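You operate a simulated robot arm through the tools that you are given. There is no shell and no other tool.

Carry out the task below with a simulated robot arm. There is one attempt and no reset: what you move stays moved.

Task
Add about 30 ml each of blue dye and yellow dye to the beaker of water and swirl it even.
Fine: the bottles and the beaker go back where they stood. Set down upright: what you pick out, beaker.

It is judged by the outcome, as a careful person would: the job done as asked, and still so three seconds after it is handed in. It fails if anything else is knocked over, pushed out of place, dropped, spilled or broken.

Robot
A 7-joint arm with a two-finger parallel gripper, fixed in place. Base frame: the origin is on the floor under the middle of its stand, x ahead of it, y to its left, z up; the work surface is at about z = 0.85. Units: m, rad, N and s.
With the tool pointing down near the work surface it reaches from about 0.1 to 0.64 m from the base axis. Its first joint turns from -1.152 to 1.152 rad. Payload 1.57 kg.
Tool frame: the origin (TCP) lies between the finger pads and is the grasp point; the fingertips stand 0.03 m ahead of it; z points along the fingers, y is the line along which they close. The gripper opens to 0.08 m. The fingers are 0.017 m wide and 0.012 m thick; the gripper's body (0.04 by 0.082 m) begins 0.08 m behind the TCP.
Orientation is that of the tool frame in the base frame, as a unit quaternion [x, y, z, w]. With the fingers straight down and closing along the base's y, the tool's x points along the base's -x, its y along +y and its z along -z.

Tools
- The arm moves only by the tool servo_tool. Its argument "series" is a list that holds one entry, the list of rows, each a list of 7 numbers: the shift along the tool's x, y, z in m, then the turn, a rotation vector about the tool's x, y, z in rad, then the finger opening in m, from 0 to 0.08. In form: [[[tx, ty, tz, rx, ry, rz, hand], ...]]. A call has 1 to 20 rows; each row shifts and turns the commanded pose from where the row before left it, along the tool's axes as they then stand. Rows are played at 5 a second. More than 0.05 m and 0.15 rad between two rows, or a gripper value outside its range, and nothing of the call is played. A pose out of reach is approached as far as the arm can. The call stops where the force on the tool passes 40 N (or 10 N more than at its start, if that is more) or the arm is blocked; 0.2 s more then pass. Each finger travels about 0.072 m/s and halts on what it meets, pressing with about 39 N; the grip force reading is that of the motor and also rises with nothing between the fingers. The clock runs only during rows and for 0.2 s after the last one: add rows that do not move to give the fingers time. The reply holds the time, the measured pose of the TCP, the force on the tool along the base axes, the opening and the grip force, in the units named above and with some noise, with the torque about the TCP (base axes, N m) and any sound that the robot's microphone picked up, and new pictures: "views" is both (left out), scene, wrist or none.
- Cameras (640 x 400 px; columns grow to the right, rows downward): "scene" is fixed at [0.0671, 0.4414, 1.4324]; the picture's right is [-0.68, -0.74, 0.00], its down [-0.37, 0.34, -0.87] and it looks along [0.64, -0.59, -0.50] (base axes); focal length 321 px, centre (320, 200). "wrist" rides on the gripper at [0.072, -0.007, -0.122] in the tool frame; the picture's right is [0.09, 1.00, 0.00], its down [-0.84, 0.08, -0.54] and it looks along [-0.54, 0.05, 0.84] (tool axes); focal length 238 px, centre (320, 200). There is no depth. A picture from a camera that has moved, and an enlarged one, comes with that camera's place and axes in the base frame and with its lens.
- inspect(camera, box): a new picture of the part [left, top, right, bottom] of that camera's present view, enlarged. No time passes.
- job_done(): hands the job in; it is judged then, once.

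Nothing tells you positions but the pictures and the camera data. Unless the task says otherwise, let go and move clear before handing in.

The tools are called after ">>>" as a command line: name --argument value ..., lists and objects as JSON in quotes. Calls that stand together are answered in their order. servo_tool: Moves the arm, as the interface text tells. Its arguments: {"type":"object","properties":{"series":{"type":"array"},"views":{"type":"string","enum":["both","scene","wrist","none"]}},"required":["series"]} The other tools are called the same way: inspect (camera, box) takes an enlarged picture of a part of a camera's view; job_done () hands the job in.

At the start:

```text
t: 0.0
position: [0.4325, -0.0656, 1.1968]
tool_rot: [0.0, 1.0, 0.0, 0.0]
wrist_force: [0.1, 0.8, 0.5]
wrist_torque: [0.0, -0.03, -0.05]
gripper_width: 0.0799
gripper_force: 0.0
```

scene: 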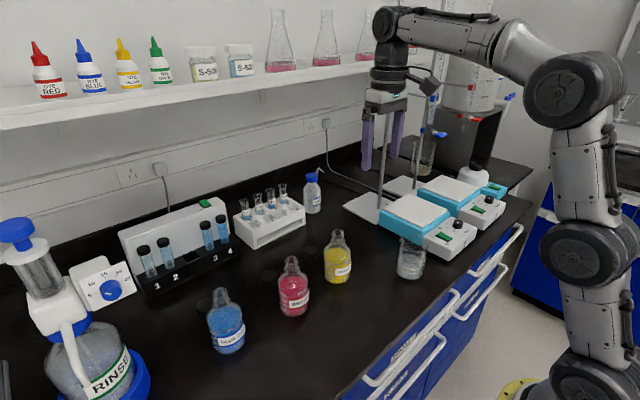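
wrist: 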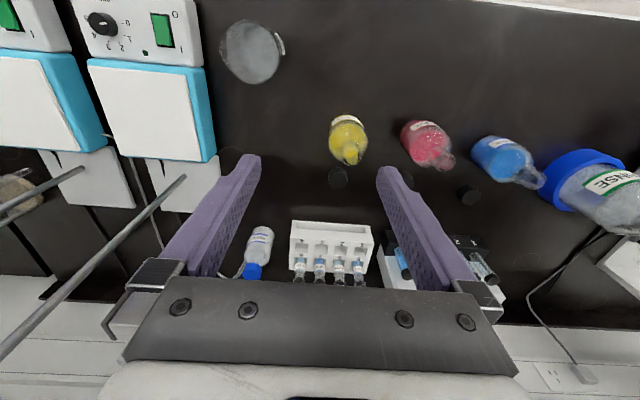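

The scene shows a blue, a red and a yellow dye bottle standing in a row on the bench, and a beaker of water near the hotplates. I'll take enlarged pictures first to work out where each one is.

>>> inspect --camera "scene" --box '[190, 210, 350, 360]'

>>> inspect --camera "scene" --box '[310, 210, 470, 310]'

>>> inspect --camera "wrist" --box '[200, 0, 560, 225]'

```text
2.67 times, centred on (270, 285) of scene
camera zoom: at [0.0671, 0.4414, 1.4324], right [-0.68, -0.74, 0.0], down [-0.37, 0.34, -0.87], along [0.64, -0.59, -0.5], focal length 856 px, centre (453, -27)
```

zoom: 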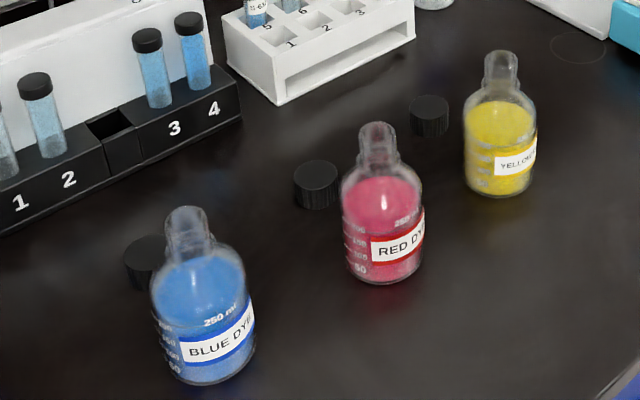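

```text
4.00 times, centred on (390, 260) of scene
camera zoom: at [0.0671, 0.4414, 1.4324], right [-0.68, -0.74, 0.0], down [-0.37, 0.34, -0.87], along [0.64, -0.59, -0.5], focal length 1284 px, centre (40, -40)
```

zoom: 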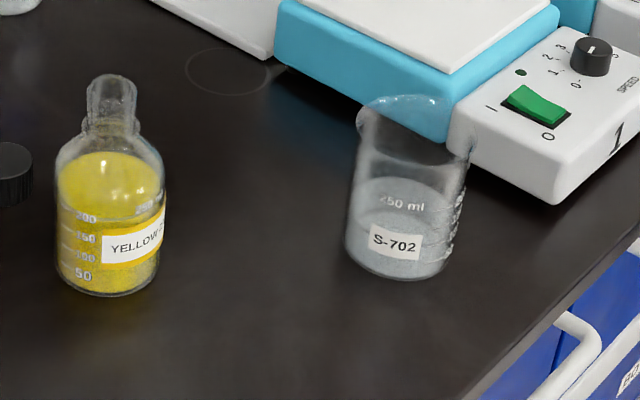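

```text
1.78 times, centred on (380, 112) of wrist
camera zoom: at [0.3607, -0.0727, 1.3193], right [-0.09, 1.0, 0.0], down [0.84, 0.08, 0.54], along [0.54, 0.05, -0.84], focal length 424 px, centre (213, 356)
```

zoom: 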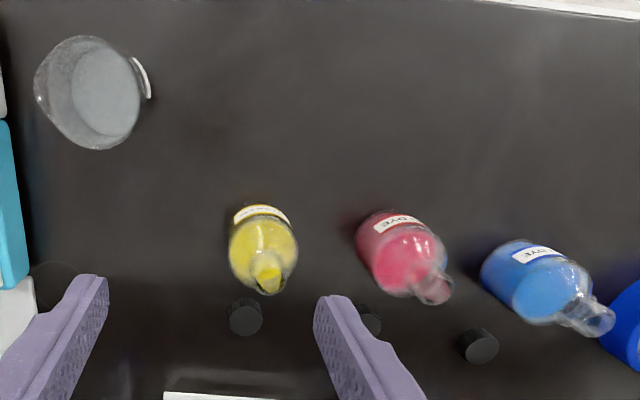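

The caps are off and lie behind the open bottles. I estimate yellow at about (0.49, -0.01), red at (0.48, 0.135), blue at (0.50, 0.29) and the beaker at (0.373, -0.16). I'll zoom in more closely to read the liquid levels and see how the gripper is built.

>>> inspect --camera "scene" --box '[380, 225, 444, 290]'

>>> inspect --camera "scene" --box '[310, 220, 370, 290]'

>>> inspect --camera "scene" --box '[340, 0, 640, 200]'

>>> inspect --camera "scene" --box '[195, 280, 260, 360]'

```text
6.15 times, centred on (412, 258) of scene
camera zoom: at [0.0671, 0.4414, 1.4324], right [-0.68, -0.74, 0.0], down [-0.37, 0.34, -0.87], along [0.64, -0.59, -0.5], focal length 1976 px, centre (-246, -154)
```

zoom: 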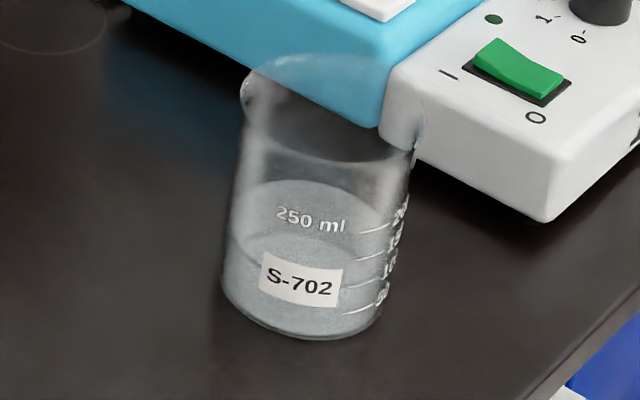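

```text
5.71 times, centred on (340, 255) of scene
camera zoom: at [0.0671, 0.4414, 1.4324], right [-0.68, -0.74, 0.0], down [-0.37, 0.34, -0.87], along [0.64, -0.59, -0.5], focal length 1835 px, centre (206, -114)
```

zoom: 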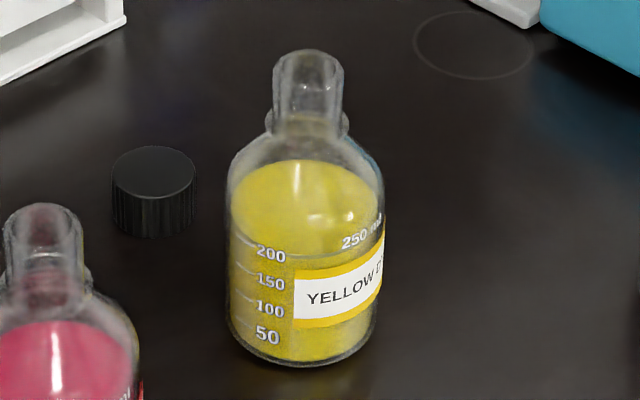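

```text
2.00 times, centred on (490, 100) of scene
camera zoom: at [0.0671, 0.4414, 1.4324], right [-0.68, -0.74, 0.0], down [-0.37, 0.34, -0.87], along [0.64, -0.59, -0.5], focal length 642 px, centre (-20, 400)
```

zoom: 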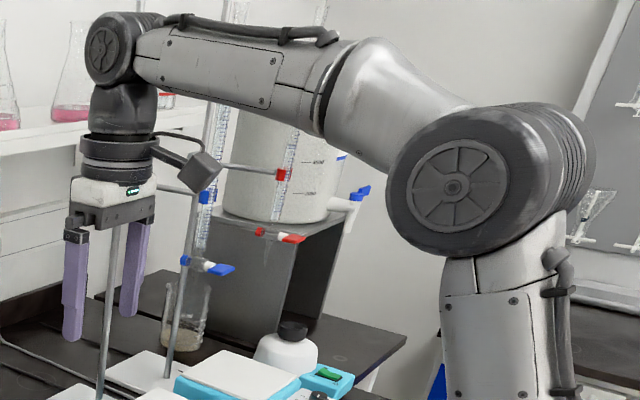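

```text
5.00 times, centred on (228, 320) of scene
camera zoom: at [0.0671, 0.4414, 1.4324], right [-0.68, -0.74, 0.0], down [-0.37, 0.34, -0.87], along [0.64, -0.59, -0.5], focal length 1606 px, centre (782, -400)
```

zoom: 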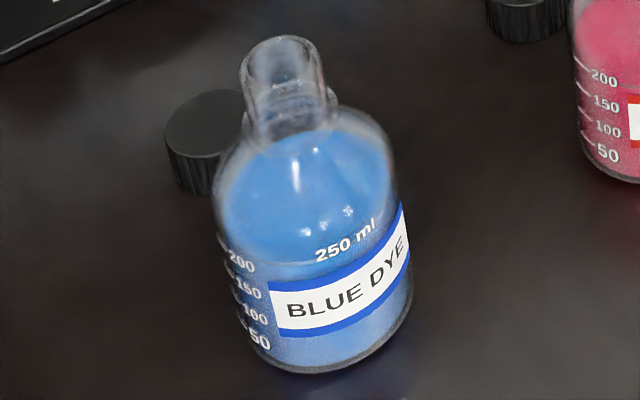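

The bottles are filled to about the 200 mark and the beaker holds roughly 120 ml. I want to grip each bottle around its body with the tool horizontal and the wrist camera on top, so I'll first test turning the tool about its axis in free space.

>>> servo_tool --series '[[[0, 0, 0, 0, 0, -0.15, 0.08], [0, 0, 0, 0, 0, -0.15, 0.08], [0, 0, 0, 0, 0, -0.15, 0.08], [0, 0, 0, 0, 0, -0.15, 0.08], [0, 0, 0, 0, 0, -0.15, 0.08], [0, 0, 0, 0, 0, -0.15, 0.08], [0, 0, 0, 0, 0, -0.15, 0.08], [0, 0, 0, 0, 0, -0.15, 0.08], [0, 0, 0, 0, 0, -0.15, 0.08], [0, 0, 0, 0, 0, -0.15, 0.08]]]' --views "both"

```text
t: 2.2
position: [0.432, -0.0664, 1.1981]
tool_rot: [-0.683, 0.731, -0.001, 0.001]
wrist_force: [0.6, 0.7, 0.0]
wrist_torque: [0.0, -0.02, -0.03]
gripper_width: 0.0798
gripper_force: 0.0
camera wrist: at [0.4344, -0.1381, 1.3192], right [-1.0, -0.02, 0.0], down [-0.02, 0.84, 0.54], along [-0.01, 0.54, -0.84], focal length 238 px, centre (320, 200)
```

scene: 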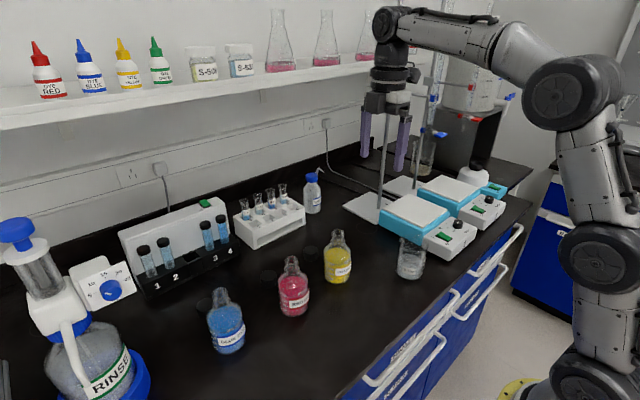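
wrist: 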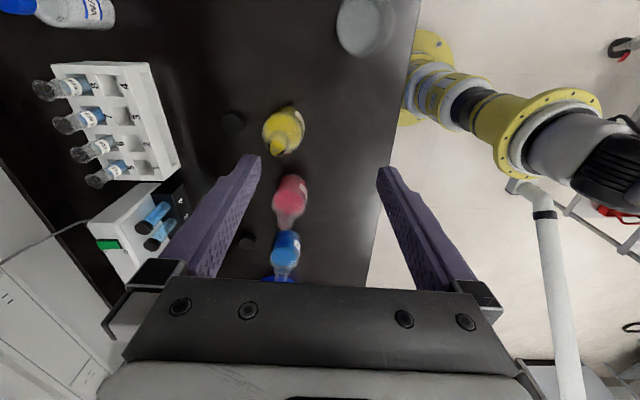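

The turn tracked well, so I'll finish it until the tool's x axis points away from the robot.

>>> servo_tool --series '[[[0, 0, 0, 0, 0, -0.15, 0.08], [0, 0, 0, 0, 0, -0.15, 0.08], [0, 0, 0, 0, 0, -0.15, 0.08], [0, 0, 0, 0, 0, -0.15, 0.08], [0, 0, 0, 0, 0, -0.15, 0.08], [0, 0, 0, 0, 0, -0.15, 0.08], [0, 0, 0, 0, 0, -0.15, 0.08], [0, 0, 0, 0, 0, -0.15, 0.08], [0, 0, 0, 0, 0, -0.15, 0.08], [0, 0, 0, 0, 0, -0.15, 0.08], [0, 0, 0, 0, 0, -0.1416, 0.08]]]' --views "both"

```text
t: 4.6
position: [0.426, 0.0433, 1.1791]
tool_rot: [1.0, -0.012, 0.001, 0.007]
wrist_force: [-0.2, -0.2, -1.0]
wrist_torque: [0.01, -0.01, -0.01]
gripper_width: 0.08
gripper_force: 0.1
out of reach, approached as far as the arm can: row 10, 11
camera wrist: at [0.4978, 0.0489, 1.3024], right [0.07, -1.0, 0.01], down [-0.84, -0.05, 0.54], along [-0.54, -0.05, -0.84], focal length 238 px, centre (320, 200)
```

scene: 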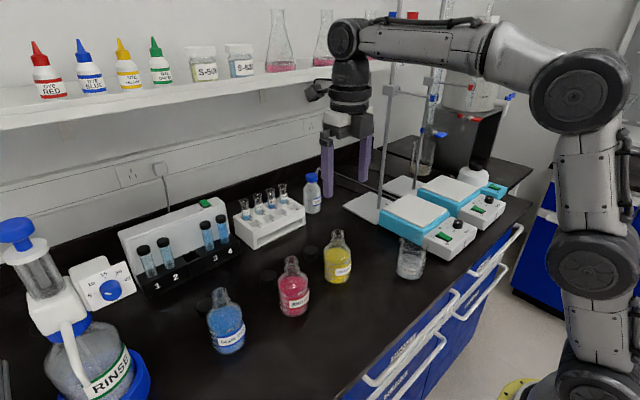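
wrist: 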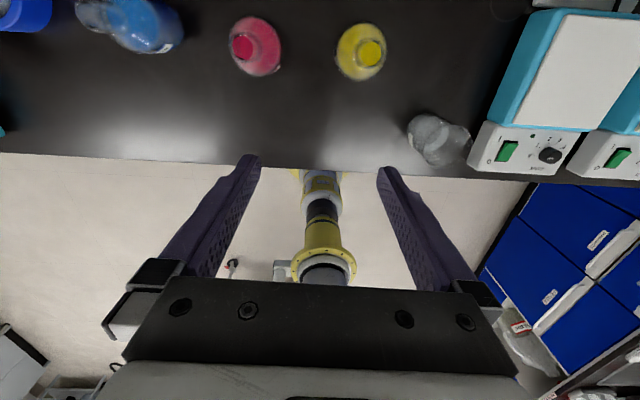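

That turn ran into a wrist limit right at the end, so gripping with the camera on top isn't practical. I'll turn back and instead grip with the tool pitched about 55–60° forward, which keeps the wrist camera clear of the bench.

>>> servo_tool --series '[[[0, 0, 0, 0, 0, 0.15, 0.08], [0, 0, 0, 0, 0, 0.15, 0.08], [0, 0, 0, 0, 0, 0.15, 0.08], [0, 0, 0, 0, 0, 0.15, 0.08], [0, 0, 0, 0, 0, 0.15, 0.08], [0, 0, 0, 0, 0, 0.15, 0.08], [0, 0, 0, 0, 0, 0.15, 0.08], [0, 0, 0, 0, 0, 0.15, 0.08], [0, 0, 0, 0, 0, 0.15, 0.08], [0, 0, 0, 0, 0, 0.15, 0.08], [0, 0, 0, 0, 0, 0.15, 0.08], [0, 0, 0, 0, 0, 0.15, 0.08], [0, 0, 0, 0, 0, 0.15, 0.08], [0, 0, 0, 0, 0, 0.15, 0.08], [0, 0, 0, 0, 0, 0.15, 0.08], [0, 0, 0, 0, 0, 0.15, 0.08], [0, 0, 0, 0, 0, 0.15, 0.08], [0, 0, 0, 0, 0, 0.15, 0.08], [0, 0, 0, 0, 0, 0.15, 0.08], [0, 0, 0, 0, 0, 0.15, 0.08]]]' --views "wrist"

```text
t: 8.8
position: [0.4259, 0.0409, 1.1794]
tool_rot: [-0.07, 0.998, 0.001, 0.0]
wrist_force: [-0.5, 0.0, -0.2]
wrist_torque: [-0.04, 0.02, 0.01]
gripper_width: 0.0799
gripper_force: 0.2
camera wrist: at [0.355, 0.0244, 1.3024], right [-0.23, 0.97, 0.0], down [0.82, 0.19, 0.54], along [0.53, 0.12, -0.84], focal length 238 px, centre (320, 200)
```

wrist: 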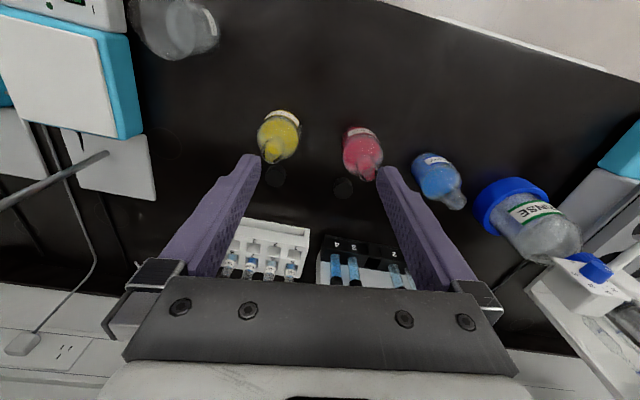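

The commanded pose resets to wherever the arm actually reached. I'll straighten the heading and pitch the tool forward by 1.0 rad while still up high.

>>> servo_tool --series '[[[0, 0, 0, 0, 0, 0.14, 0.08], [0, 0, 0, 0, -0.125, 0, 0.08], [0, 0, 0, 0, -0.125, 0, 0.08], [0, 0, 0, 0, -0.125, 0, 0.08], [0, 0, 0, 0, -0.125, 0, 0.08], [0, 0, 0, 0, -0.125, 0, 0.08], [0, 0, 0, 0, -0.125, 0, 0.08], [0, 0, 0, 0, -0.125, 0, 0.08], [0, 0, 0, 0, -0.125, 0, 0.08], [0, 0, 0, 0, 0, 0, 0.08]]]' --views "both"

```text
t: 11.0
position: [0.4246, 0.0411, 1.1802]
tool_rot: [-0.001, 0.877, 0.001, 0.48]
wrist_force: [0.7, 0.6, -1.0]
wrist_torque: [-0.01, -0.02, 0.02]
gripper_width: 0.08
gripper_force: 0.1
camera wrist: at [0.2838, 0.0344, 1.1856], right [-0.05, 1.0, -0.08], down [-0.01, 0.08, 1.0], along [1.0, 0.05, 0.0], focal length 238 px, centre (320, 200)
```

scene: 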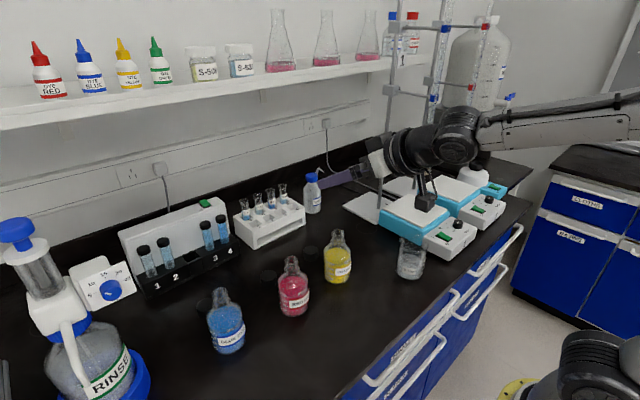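
wrist: 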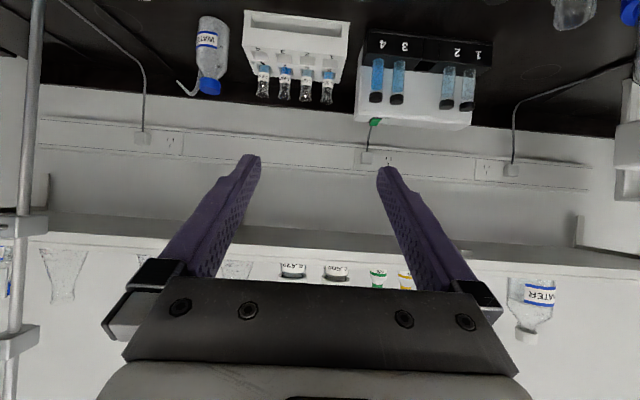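

The pitched pose is reachable. I'll move down and back to a spot in front of the yellow bottle, still above its height, and look again.

>>> servo_tool --series '[[[0.0328, -0.0102, 0.008, 0, 0, 0, 0.08], [0.0328, -0.0102, 0.008, 0, 0, 0, 0.08], [0.0328, -0.0102, 0.008, 0, 0, 0, 0.08], [0.0328, -0.0102, 0.008, 0, 0, 0, 0.08], [0.0328, -0.0102, 0.008, 0, 0, 0, 0.08], [0, 0, 0, 0, 0, 0, 0.08]]]' --views "both"

```text
t: 12.4
position: [0.3669, -0.0092, 1.0196]
tool_rot: [-0.001, 0.877, 0.001, 0.48]
wrist_force: [0.2, 0.9, 0.2]
wrist_torque: [-0.03, 0.01, -0.06]
gripper_width: 0.0801
gripper_force: 0.1
camera wrist: at [0.2271, -0.0164, 1.0251], right [-0.05, 1.0, -0.08], down [0.0, 0.08, 1.0], along [1.0, 0.05, 0.0], focal length 238 px, centre (320, 200)
```

scene: 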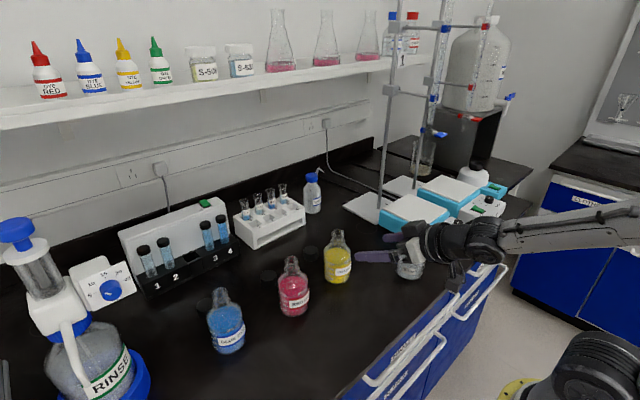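
wrist: 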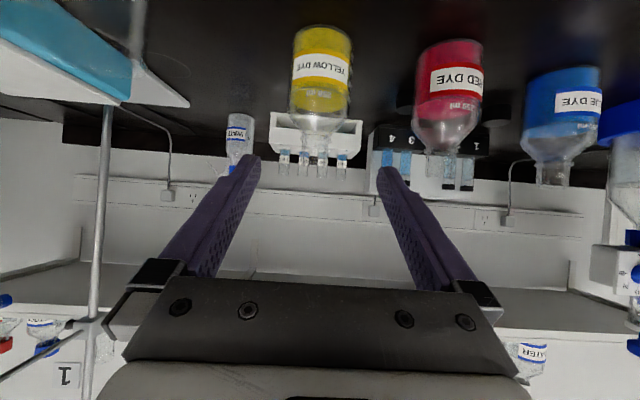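

This view shows the three bottles clearly from the side. I'll enlarge it to fix their lateral positions.

>>> inspect --camera "wrist" --box '[260, 10, 420, 175]'

>>> inspect --camera "wrist" --box '[400, 20, 640, 200]'

```text
2.42 times, centred on (340, 92) of wrist
camera zoom: at [0.2271, -0.0164, 1.0251], right [-0.05, 1.0, -0.08], down [0.0, 0.08, 1.0], along [1.0, 0.05, 0.0], focal length 578 px, centre (272, 461)
```

zoom: 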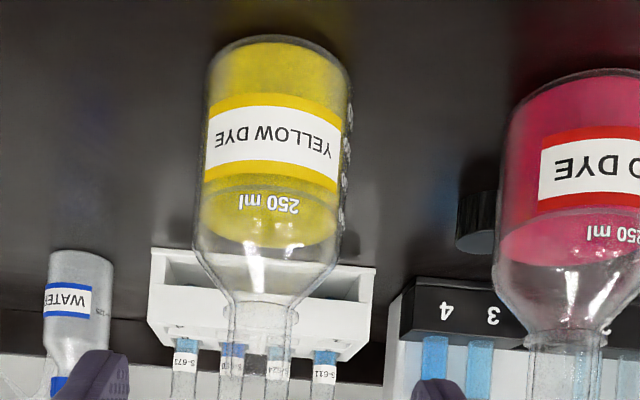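

```text
2.22 times, centred on (520, 110) of wrist
camera zoom: at [0.2271, -0.0164, 1.0251], right [-0.05, 1.0, -0.08], down [0.0, 0.08, 1.0], along [1.0, 0.05, 0.0], focal length 530 px, centre (-124, 400)
```

zoom: 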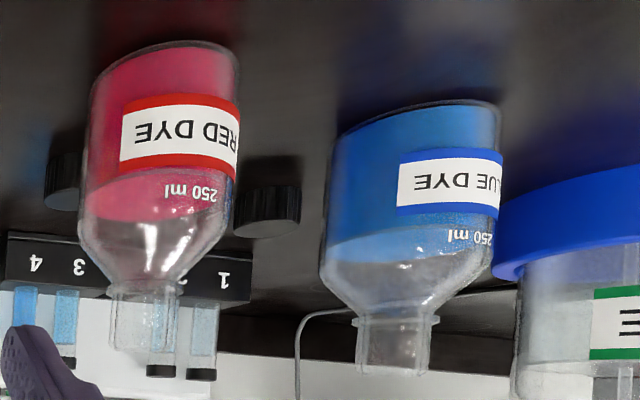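

Seen from here, yellow is at about y = -0.014, x = 0.495, with a body 70 mm wide. I'll descend in front of it to grasp height, still clear of it, and check the centering.

>>> servo_tool --series '[[[0.0259, -0.0011, 0.0151, 0, 0, 0, 0.08], [0.0259, -0.0011, 0.0151, 0, 0, 0, 0.08], [0.0259, -0.0011, 0.0151, 0, 0, 0, 0.08], [0.0259, -0.0011, 0.0151, 0, 0, 0, 0.08], [0, 0, 0, 0, 0, 0, 0.08]]]' --views "both"

```text
t: 13.6
position: [0.364, -0.0166, 0.9006]
tool_rot: [-0.001, 0.877, 0.0, 0.48]
wrist_force: [-0.5, 0.1, -0.9]
wrist_torque: [-0.02, -0.03, -0.02]
gripper_width: 0.0801
gripper_force: 0.1
camera wrist: at [0.2229, -0.023, 0.9054], right [-0.05, 1.0, -0.08], down [0.0, 0.08, 1.0], along [1.0, 0.05, 0.0], focal length 238 px, centre (320, 200)
```

scene: 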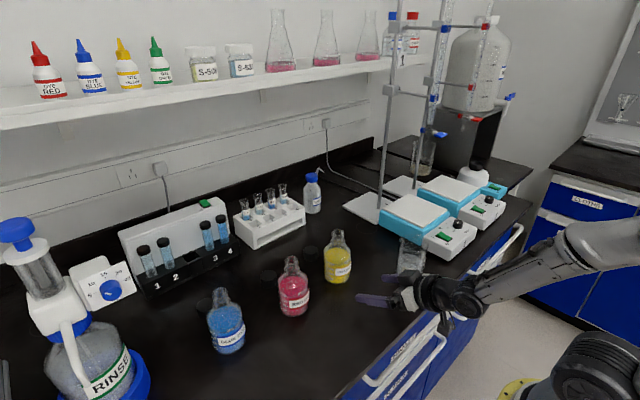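
wrist: 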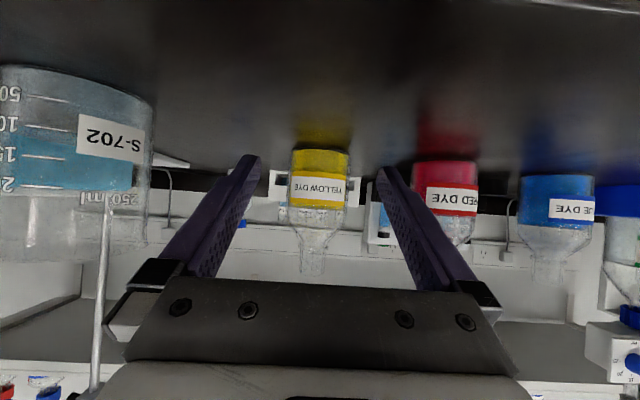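

The beaker's scale now shows from the side, which suits reading its level. I'll enlarge both the beaker and the yellow bottle.

>>> inspect --camera "wrist" --box '[0, 50, 180, 270]'

>>> inspect --camera "wrist" --box '[230, 120, 410, 280]'

```text
1.82 times, centred on (90, 160) of wrist
camera zoom: at [0.2229, -0.023, 0.9054], right [-0.05, 1.0, -0.08], down [0.0, 0.08, 1.0], along [1.0, 0.05, 0.0], focal length 433 px, centre (738, 273)
```

zoom: 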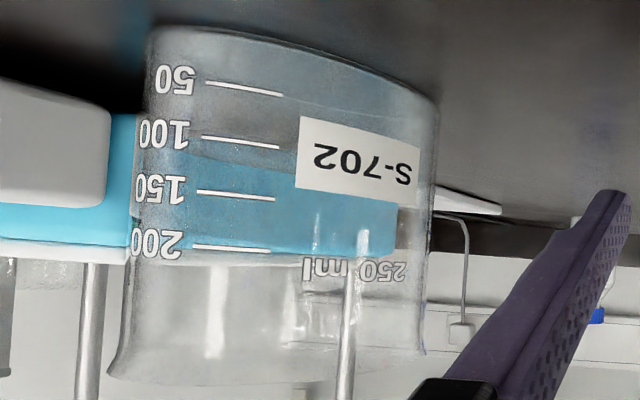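

```text
2.50 times, centred on (320, 200) of wrist
camera zoom: at [0.2229, -0.023, 0.9054], right [-0.05, 1.0, -0.08], down [0.0, 0.08, 1.0], along [1.0, 0.05, 0.0], focal length 596 px, centre (320, 200)
```

zoom: 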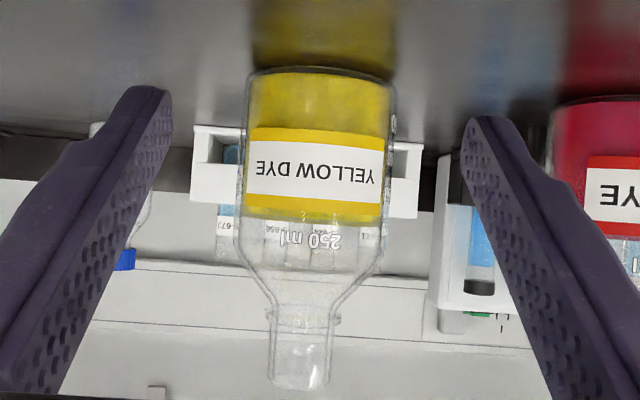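

Yellow's centre is about 3 mm to the +y side of the tool plane and its axis is near x = 0.50. I'll correct that and go halfway forward before the fingers straddle it.

>>> servo_tool --series '[[[-0.0117, 0.0011, 0.0182, 0, 0, 0, 0.08], [-0.0117, 0.0012, 0.0182, 0, 0, 0, 0.08], [-0.0117, 0.0011, 0.0182, 0, 0, 0, 0.08], [0, 0, 0, 0, 0, 0, 0.08]]]' --views "none"

>>> inspect --camera "wrist" --box '[200, 100, 440, 280]'

```text
t: 14.6
position: [0.4281, -0.01, 0.8989]
tool_rot: [0.0, 0.878, 0.0, 0.479]
wrist_force: [0.2, 0.0, -0.1]
wrist_torque: [-0.03, 0.0, -0.01]
gripper_width: 0.08
gripper_force: 0.0
```

```text
2.22 times, centred on (320, 190) of wrist
camera zoom: at [0.2881, -0.0172, 0.9047], right [-0.05, 1.0, -0.08], down [0.0, 0.08, 1.0], along [1.0, 0.05, 0.0], focal length 530 px, centre (320, 222)
```

zoom: 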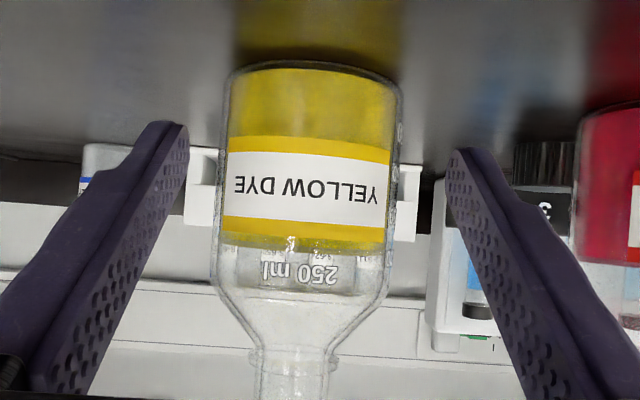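

The fit says the bottle is 3.4 mm to the -y side of the tool now. I'll correct, then advance to straddle it.

>>> servo_tool --series '[[[-0.003, -0.0034, 0.0045, 0, 0, 0, 0.08], [-0.006, 0, 0.0093, 0, 0, 0, 0.08], [-0.008, 0, 0.012, 0, 0, 0, 0.08], [-0.008, 0, 0.012, 0, 0, 0, 0.08], [-0.008, 0, 0.012, 0, 0, 0, 0.08], [-0.0077, 0, 0.012, 0, 0, 0, 0.08], [0, 0, 0, 0, 0, 0, 0.08]]]' --views "both"

>>> inspect --camera "wrist" --box '[200, 100, 440, 280]'

```text
t: 16.2
position: [0.5052, -0.0145, 0.9019]
tool_rot: [-0.001, 0.877, 0.0, 0.48]
wrist_force: [-0.2, 0.4, 0.2]
wrist_torque: [0.0, 0.0, -0.01]
gripper_width: 0.0798
gripper_force: 0.0
camera wrist: at [0.3631, -0.0213, 0.9079], right [-0.05, 1.0, -0.08], down [0.0, 0.08, 1.0], along [1.0, 0.05, 0.0], focal length 238 px, centre (320, 200)
```

scene: 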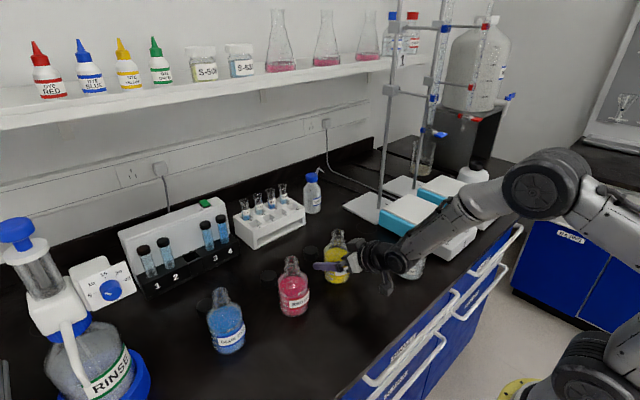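
wrist: 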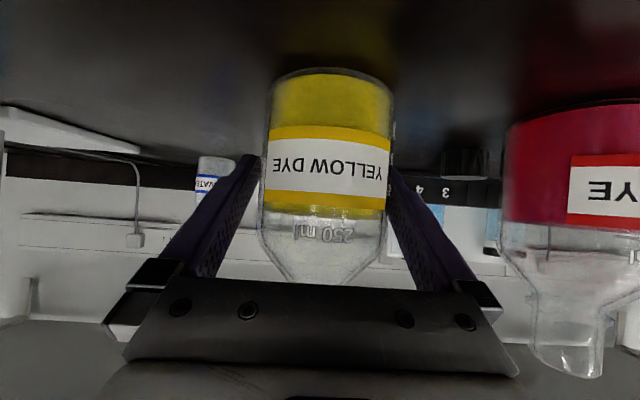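

```text
2.22 times, centred on (320, 190) of wrist
camera zoom: at [0.3631, -0.0213, 0.9079], right [-0.05, 1.0, -0.08], down [0.0, 0.08, 1.0], along [1.0, 0.05, 0.0], focal length 530 px, centre (320, 222)
```

zoom: 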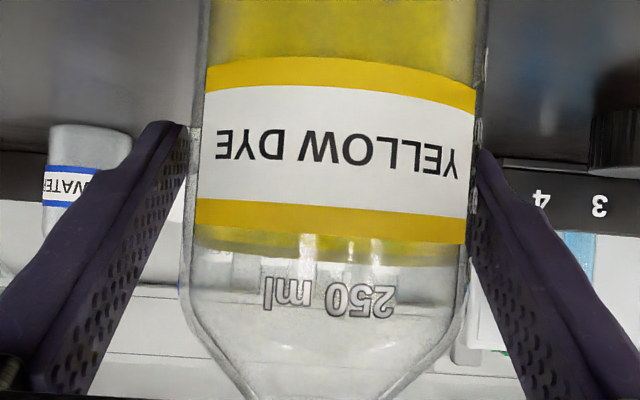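

The bottle sits between the pads with maybe 2 mm of offset. I'll nudge that out and close the fingers gently in place.

>>> servo_tool --series '[[[0, 0.0015, 0, 0, 0, 0, 0.08], [0, 0, 0, 0, 0, 0, 0.08], [0, 0, 0, 0, 0, 0, 0.03], [0, 0, 0, 0, 0, 0, 0.03], [0, 0, 0, 0, 0, 0, 0.03], [0, 0, 0, 0, 0, 0, 0.03]]]' --views "both"

```text
t: 17.6
position: [0.5046, -0.0129, 0.9017]
tool_rot: [0.0, 0.878, 0.0, 0.479]
wrist_force: [0.2, -0.1, -0.4]
wrist_torque: [-0.03, -0.05, 0.05]
gripper_width: 0.069
gripper_force: 39.0
camera wrist: at [0.3628, -0.0196, 0.9078], right [-0.05, 1.0, -0.08], down [0.0, 0.08, 1.0], along [1.0, 0.05, 0.0], focal length 238 px, centre (320, 200)
```

scene: 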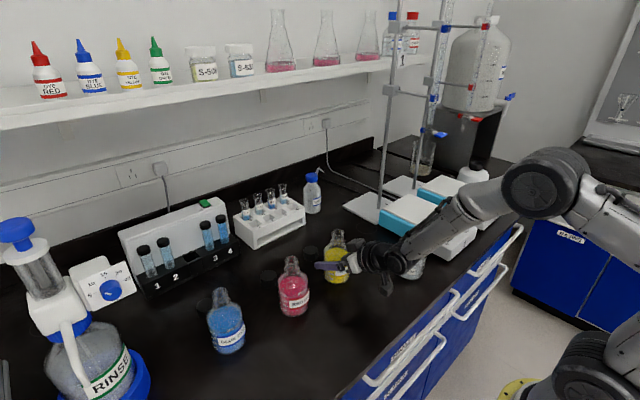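
wrist: 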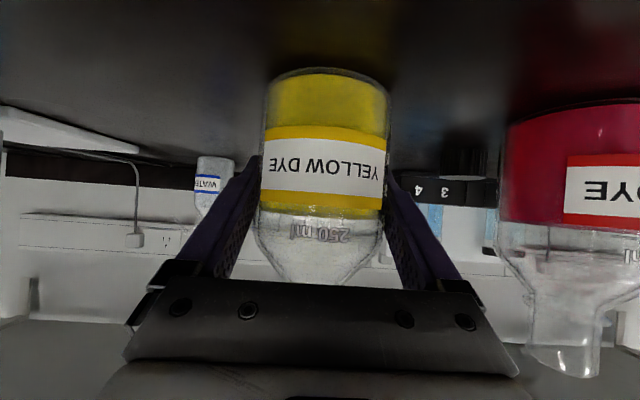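

The grip holds at 69 mm wide and 39 N. I'll lift straight up 10 cm slowly and read the weight.

>>> servo_tool --series '[[[-0.0084, 0, -0.0054, 0, 0, 0, 0.03], [-0.0126, 0, -0.0081, 0, 0, 0, 0.03], [-0.0126, 0, -0.0081, 0, 0, 0, 0.03], [-0.0126, 0, -0.0081, 0, 0, 0, 0.03], [-0.0126, 0, -0.0081, 0, 0, 0, 0.03], [-0.0126, 0, -0.0081, 0, 0, 0, 0.03], [-0.0084, 0, -0.0054, 0, 0, 0, 0.03], [-0.0042, 0, -0.0027, 0, 0, 0, 0.03], [0, 0, 0, 0, 0, 0, 0.03], [0, 0, 0, 0, 0, 0, 0.03]]]' --views "both"

```text
t: 19.8
position: [0.5029, -0.0119, 0.9996]
tool_rot: [0.0, 0.878, 0.0, 0.479]
wrist_force: [-0.2, 0.4, -4.6]
wrist_torque: [-0.01, -0.03, 0.0]
gripper_width: 0.0687
gripper_force: 39.2
camera wrist: at [0.3622, -0.0191, 1.0066], right [-0.05, 1.0, -0.08], down [0.0, 0.08, 1.0], along [1.0, 0.05, 0.0], focal length 238 px, centre (320, 200)
```

scene: 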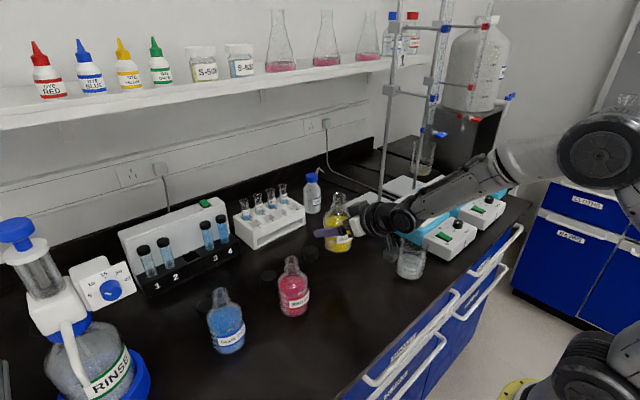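
wrist: 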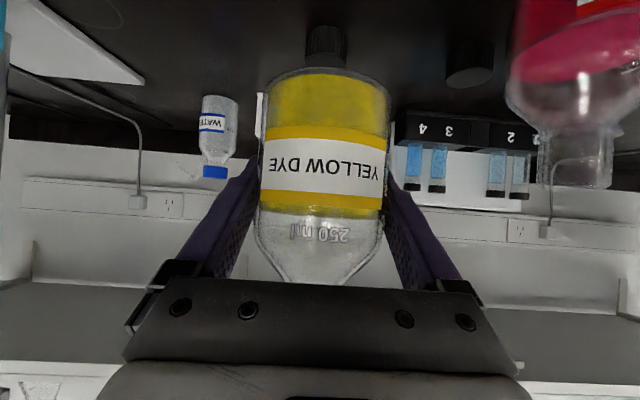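

Lifted, weighing about 4.3 N. Next I'll carry it upright to a place beside the beaker and turn the heading by -0.35 rad, so that tilting it will bring the mouth over the beaker.

>>> servo_tool --series '[[[0.0036, -0.005, -0.0072, 0, 0, 0, 0.03], [0.0072, -0.01, -0.0144, 0, 0, 0, 0.03], [0.0072, -0.01, -0.0144, 0, 0, 0, 0.03], [0.0072, -0.01, -0.0144, 0, 0, 0, 0.03], [0.0072, -0.01, -0.0144, 0, 0, 0, 0.03], [0.0072, -0.01, -0.0144, 0, 0, 0, 0.03], [0.0036, -0.005, -0.007, 0, 0, 0, 0.03], [0, 0, 0, 0.059, 0, 0.0378, 0.03], [0, 0, 0, 0.059, 0, 0.0378, 0.03], [0, 0, 0, 0.059, 0, 0.0378, 0.03], [0, 0, 0, 0.059, 0, 0.0378, 0.03], [0, 0, 0, 0.0589, 0, 0.0378, 0.03], [0, 0, 0, 0, 0, 0, 0.03]]]' --views "both"

```text
t: 22.6
position: [0.4074, -0.0718, 1.0119]
tool_rot: [0.152, 0.865, -0.083, 0.471]
wrist_force: [0.3, -1.0, -4.4]
wrist_torque: [0.01, -0.03, 0.02]
gripper_width: 0.0691
gripper_force: 38.6
camera wrist: at [0.273, -0.0306, 1.0172], right [0.29, 0.95, -0.08], down [0.02, 0.07, 1.0], along [0.96, -0.29, 0.0], focal length 238 px, centre (320, 200)
```

scene: 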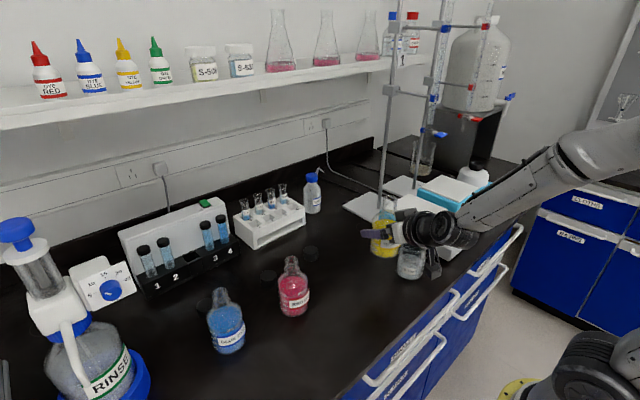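
wrist: 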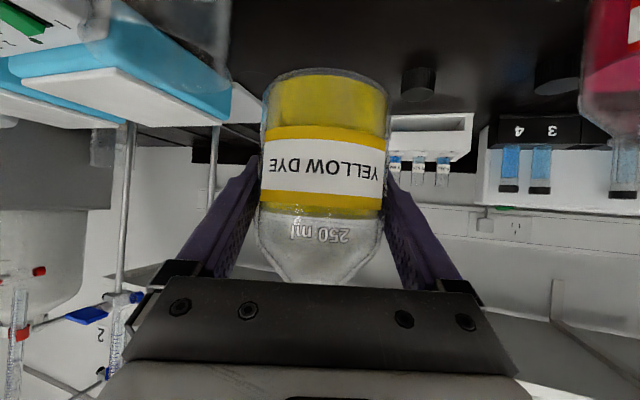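

The heading is set, and the earlier side view puts the beaker at about (0.376, -0.163) with its rim near z = 0.946. I'll tilt the bottle 57° toward the beaker, which is still short of pouring, and check the reach and alignment.

>>> servo_tool --series '[[[0, 0, 0, -0.054, 0, 0.0842, 0.03], [0, 0, 0, -0.054, 0, 0.0842, 0.03], [0, 0, 0, -0.054, 0, 0.0842, 0.03], [0, 0, 0, -0.054, 0, 0.0842, 0.03], [0, 0, 0, -0.054, 0, 0.0842, 0.03], [0, 0, 0, -0.054, 0, 0.0842, 0.03], [0, 0, 0, -0.054, 0, 0.0842, 0.03], [0, 0, 0, -0.054, 0, 0.0842, 0.03], [0, 0, 0, -0.054, 0, 0.0842, 0.03], [0, 0, 0, -0.054, 0, 0.0842, 0.03], [0, 0, 0, 0, 0, 0, 0.03]]]' --views "both"

```text
t: 25.0
position: [0.4072, -0.0728, 1.0105]
tool_rot: [0.361, 0.719, 0.341, 0.487]
wrist_force: [0.4, -0.6, -4.0]
wrist_torque: [0.0, -0.07, -0.01]
gripper_width: 0.0687
gripper_force: 39.3
camera wrist: at [0.2724, -0.0315, 1.0094], right [0.16, 0.58, 0.8], down [-0.28, -0.75, 0.6], along [0.95, -0.32, 0.04], focal length 238 px, centre (320, 200)
```

scene: 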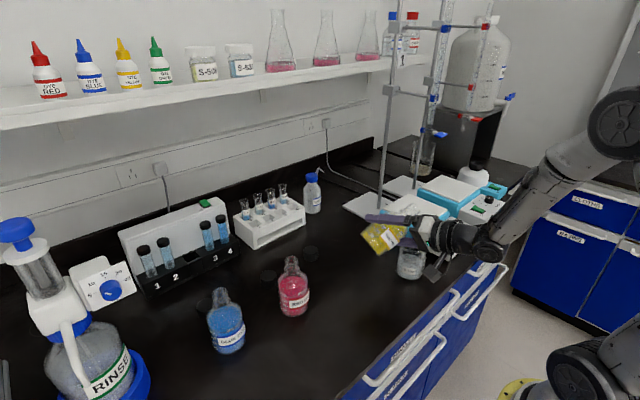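
wrist: 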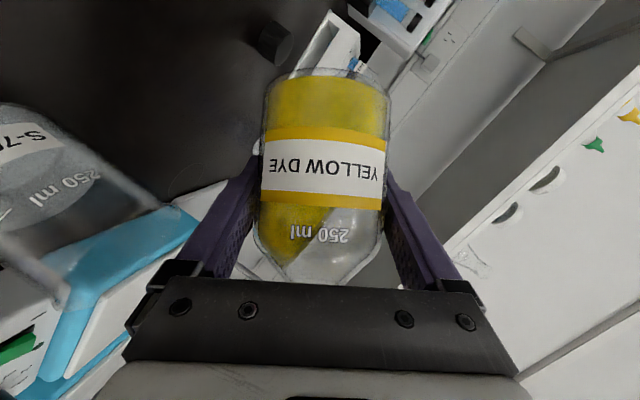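

The arm reaches this easily. I'll look closely at the mouth over the beaker from the scene camera.

>>> inspect --camera "scene" --box '[350, 200, 470, 290]'

>>> inspect --camera "wrist" --box '[0, 60, 400, 310]'

```text
4.44 times, centred on (410, 245) of scene
camera zoom: at [0.0672, 0.4414, 1.4324], right [-0.68, -0.74, 0.0], down [-0.37, 0.34, -0.87], along [0.64, -0.59, -0.5], focal length 1427 px, centre (-80, 0)
```

zoom: 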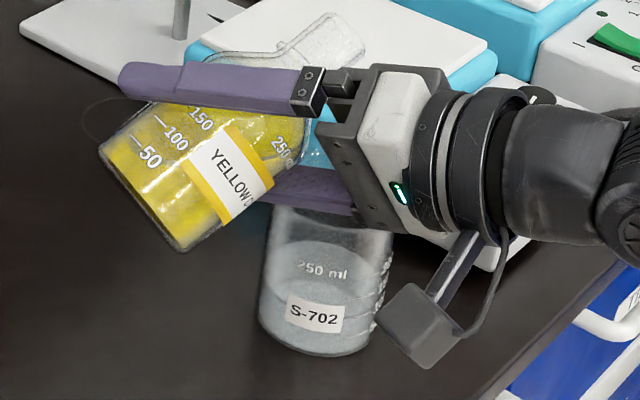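

```text
1.60 times, centred on (200, 185) of wrist
camera zoom: at [0.2724, -0.0315, 1.0094], right [0.16, 0.58, 0.8], down [-0.28, -0.75, 0.6], along [0.95, -0.32, 0.04], focal length 381 px, centre (512, 224)
```

zoom: 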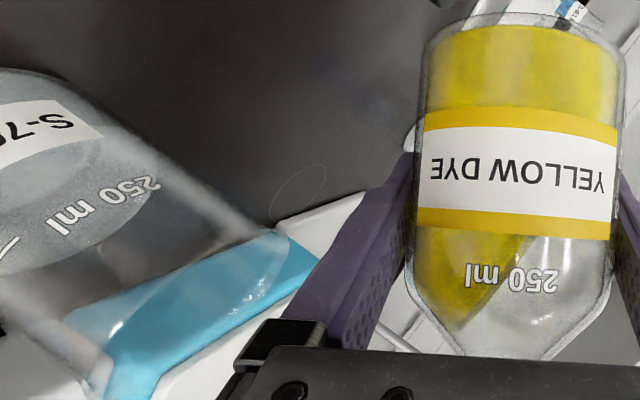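

The mouth lines up about 1 cm short of the beaker's centre, which suits the stream's throw. I'll lower the bottle by 2.8 cm, tilt to about 72°, and pause.

>>> servo_tool --series '[[[0.0065, -0.012, 0.0042, 0, 0, 0, 0.03], [0.0065, -0.012, 0.0042, 0, 0, 0, 0.03], [0, 0, 0, -0.0346, 0, 0.054, 0.03], [0, 0, 0, -0.0346, 0, 0.054, 0.03], [0, 0, 0, -0.0346, 0, 0.054, 0.03], [0, 0, 0, -0.0346, 0, 0.054, 0.03], [0, 0, 0, 0, 0, 0, 0.03], [0, 0, 0, 0, 0, 0, 0.03]]]' --views "both"

>>> inspect --camera "scene" --box '[350, 200, 470, 290]'

>>> inspect --camera "wrist" --box '[0, 60, 400, 310]'

```text
t: 26.8
position: [0.4083, -0.0718, 0.9823]
tool_rot: [0.401, 0.651, 0.44, 0.471]
wrist_force: [0.3, 0.3, -4.0]
wrist_torque: [0.01, -0.02, -0.04]
gripper_width: 0.0689
gripper_force: 38.8
camera wrist: at [0.2725, -0.0307, 0.9786], right [0.09, 0.38, 0.92], down [-0.32, -0.87, 0.38], along [0.94, -0.33, 0.05], focal length 238 px, centre (320, 200)
```

scene: 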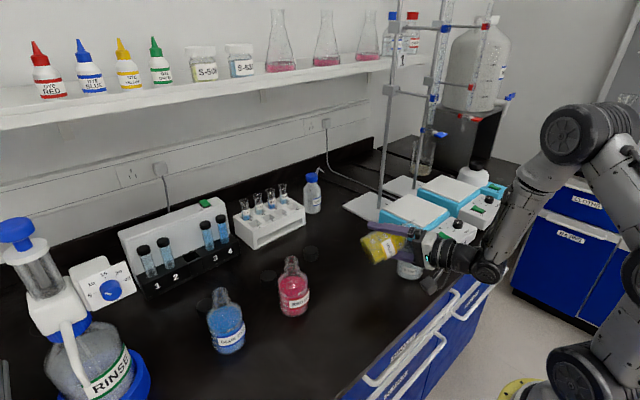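
wrist: 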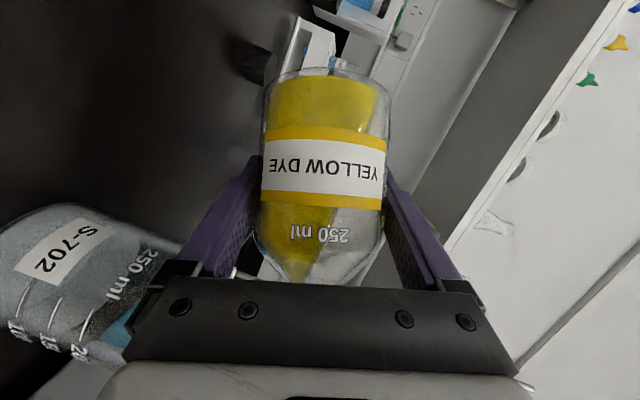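

```text
4.44 times, centred on (410, 245) of scene
camera zoom: at [0.0672, 0.4414, 1.4324], right [-0.68, -0.74, 0.0], down [-0.37, 0.34, -0.87], along [0.64, -0.59, -0.5], focal length 1427 px, centre (-80, 0)
```

zoom: 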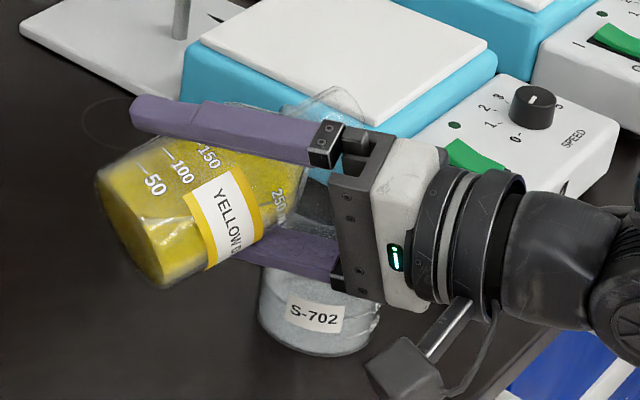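

```text
1.60 times, centred on (200, 185) of wrist
camera zoom: at [0.2725, -0.0307, 0.9786], right [0.09, 0.38, 0.92], down [-0.32, -0.87, 0.38], along [0.94, -0.33, 0.05], focal length 381 px, centre (512, 224)
```

zoom: 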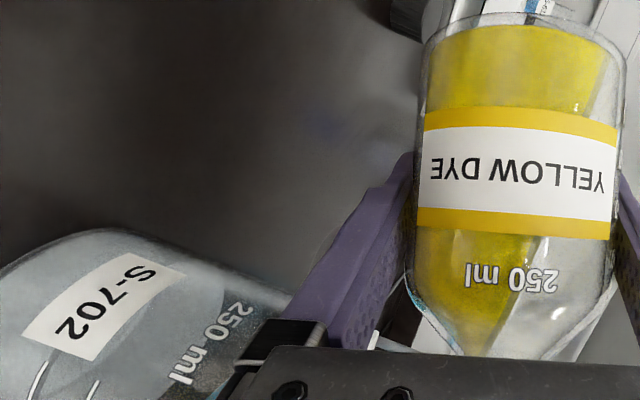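

No flow yet at 72°. Before the next increments, I'll take a close-up of the beaker for a baseline.

>>> inspect --camera "wrist" --box '[0, 180, 240, 400]'

>>> inspect --camera "scene" --box '[390, 215, 440, 285]'

```text
1.82 times, centred on (120, 290) of wrist
camera zoom: at [0.2725, -0.0307, 0.9786], right [0.09, 0.38, 0.92], down [-0.32, -0.87, 0.38], along [0.94, -0.33, 0.05], focal length 433 px, centre (684, 36)
```

zoom: 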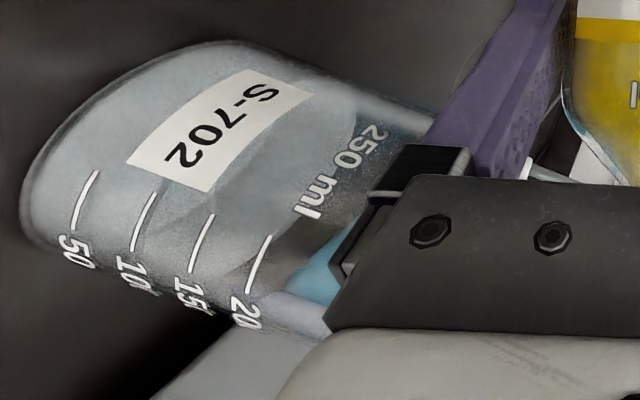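

```text
5.71 times, centred on (415, 250) of scene
camera zoom: at [0.0672, 0.4414, 1.4324], right [-0.68, -0.74, 0.0], down [-0.37, 0.34, -0.87], along [0.64, -0.59, -0.5], focal length 1835 px, centre (-223, -86)
```

zoom: 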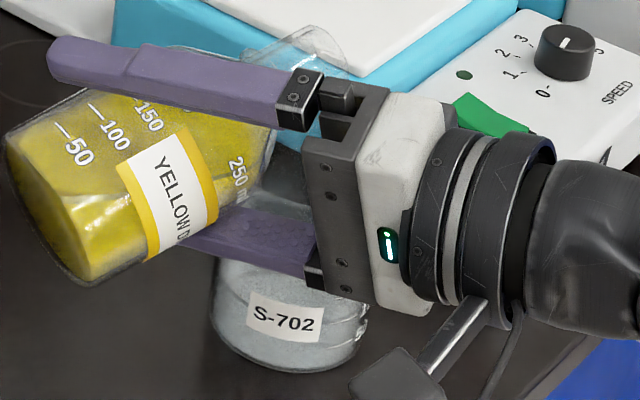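

I'll tilt by another 0.05 rad, to about 75°, and wait.

>>> servo_tool --series '[[[0, 0, 0, -0.0135, 0, 0.021, 0.03], [0, 0, 0, -0.0135, 0, 0.021, 0.03], [0, 0, 0, 0, 0, 0, 0.03], [0, 0, 0, 0, 0, 0, 0.03]]]' --views "none"

>>> inspect --camera "scene" --box '[350, 200, 470, 290]'

>>> inspect --camera "wrist" --box '[0, 180, 240, 400]'

```text
t: 27.8
position: [0.4089, -0.073, 0.9832]
tool_rot: [0.408, 0.636, 0.458, 0.468]
wrist_force: [-1.2, 0.6, -4.7]
wrist_torque: [-0.01, -0.02, -0.02]
gripper_width: 0.069
gripper_force: 39.0
```

```text
4.44 times, centred on (410, 245) of scene
camera zoom: at [0.0672, 0.4414, 1.4324], right [-0.68, -0.74, 0.0], down [-0.37, 0.34, -0.87], along [0.64, -0.59, -0.5], focal length 1427 px, centre (-80, 0)
```

zoom: 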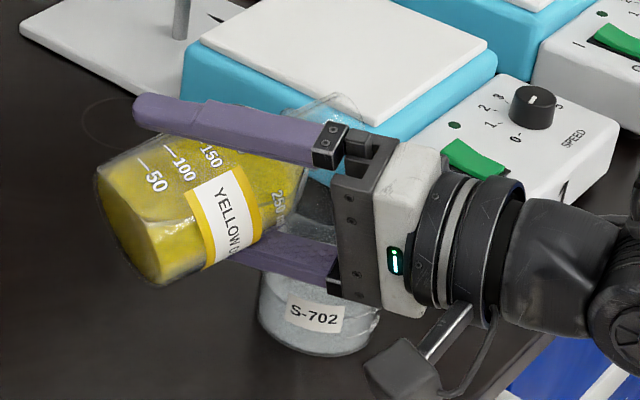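

```text
1.82 times, centred on (120, 290) of wrist
camera zoom: at [0.273, -0.0304, 0.9778], right [0.07, 0.33, 0.94], down [-0.33, -0.88, 0.34], along [0.94, -0.33, 0.05], focal length 433 px, centre (684, 36)
```

zoom: 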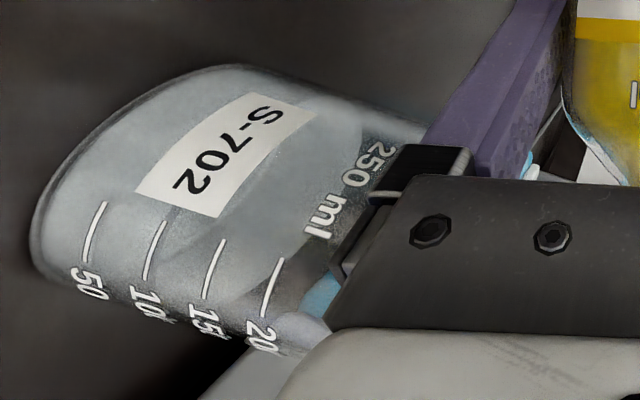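

Still no flow. I'll add another 0.05 rad, to about 78°.

>>> servo_tool --series '[[[0, 0, 0, -0.0135, 0, 0.021, 0.03], [0, 0, 0, -0.0135, 0, 0.021, 0.03], [0, 0, 0, 0, 0, 0, 0.03], [0, 0, 0, 0, 0, 0, 0.03]]]' --views "none"

>>> inspect --camera "scene" --box '[350, 200, 470, 290]'

>>> inspect --camera "wrist" --box '[0, 180, 240, 400]'

```text
t: 28.8
position: [0.408, -0.0717, 0.9824]
tool_rot: [0.415, 0.621, 0.478, 0.463]
wrist_force: [0.6, 0.3, -5.2]
wrist_torque: [-0.02, -0.05, 0.03]
gripper_width: 0.0691
gripper_force: 38.7
```

```text
4.44 times, centred on (410, 245) of scene
camera zoom: at [0.0672, 0.4414, 1.4324], right [-0.68, -0.74, 0.0], down [-0.37, 0.34, -0.87], along [0.64, -0.59, -0.5], focal length 1427 px, centre (-80, 0)
```

zoom: 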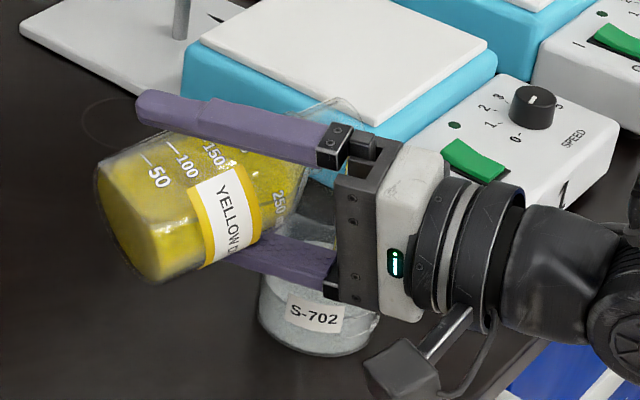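

```text
1.82 times, centred on (120, 290) of wrist
camera zoom: at [0.2733, -0.0305, 0.9776], right [0.05, 0.29, 0.96], down [-0.33, -0.9, 0.29], along [0.94, -0.33, 0.05], focal length 433 px, centre (684, 36)
```

zoom: 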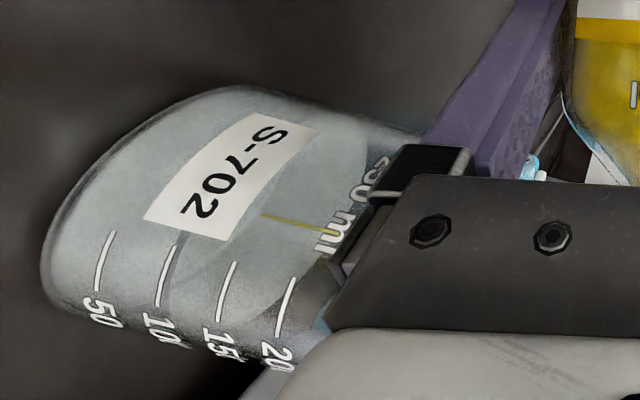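

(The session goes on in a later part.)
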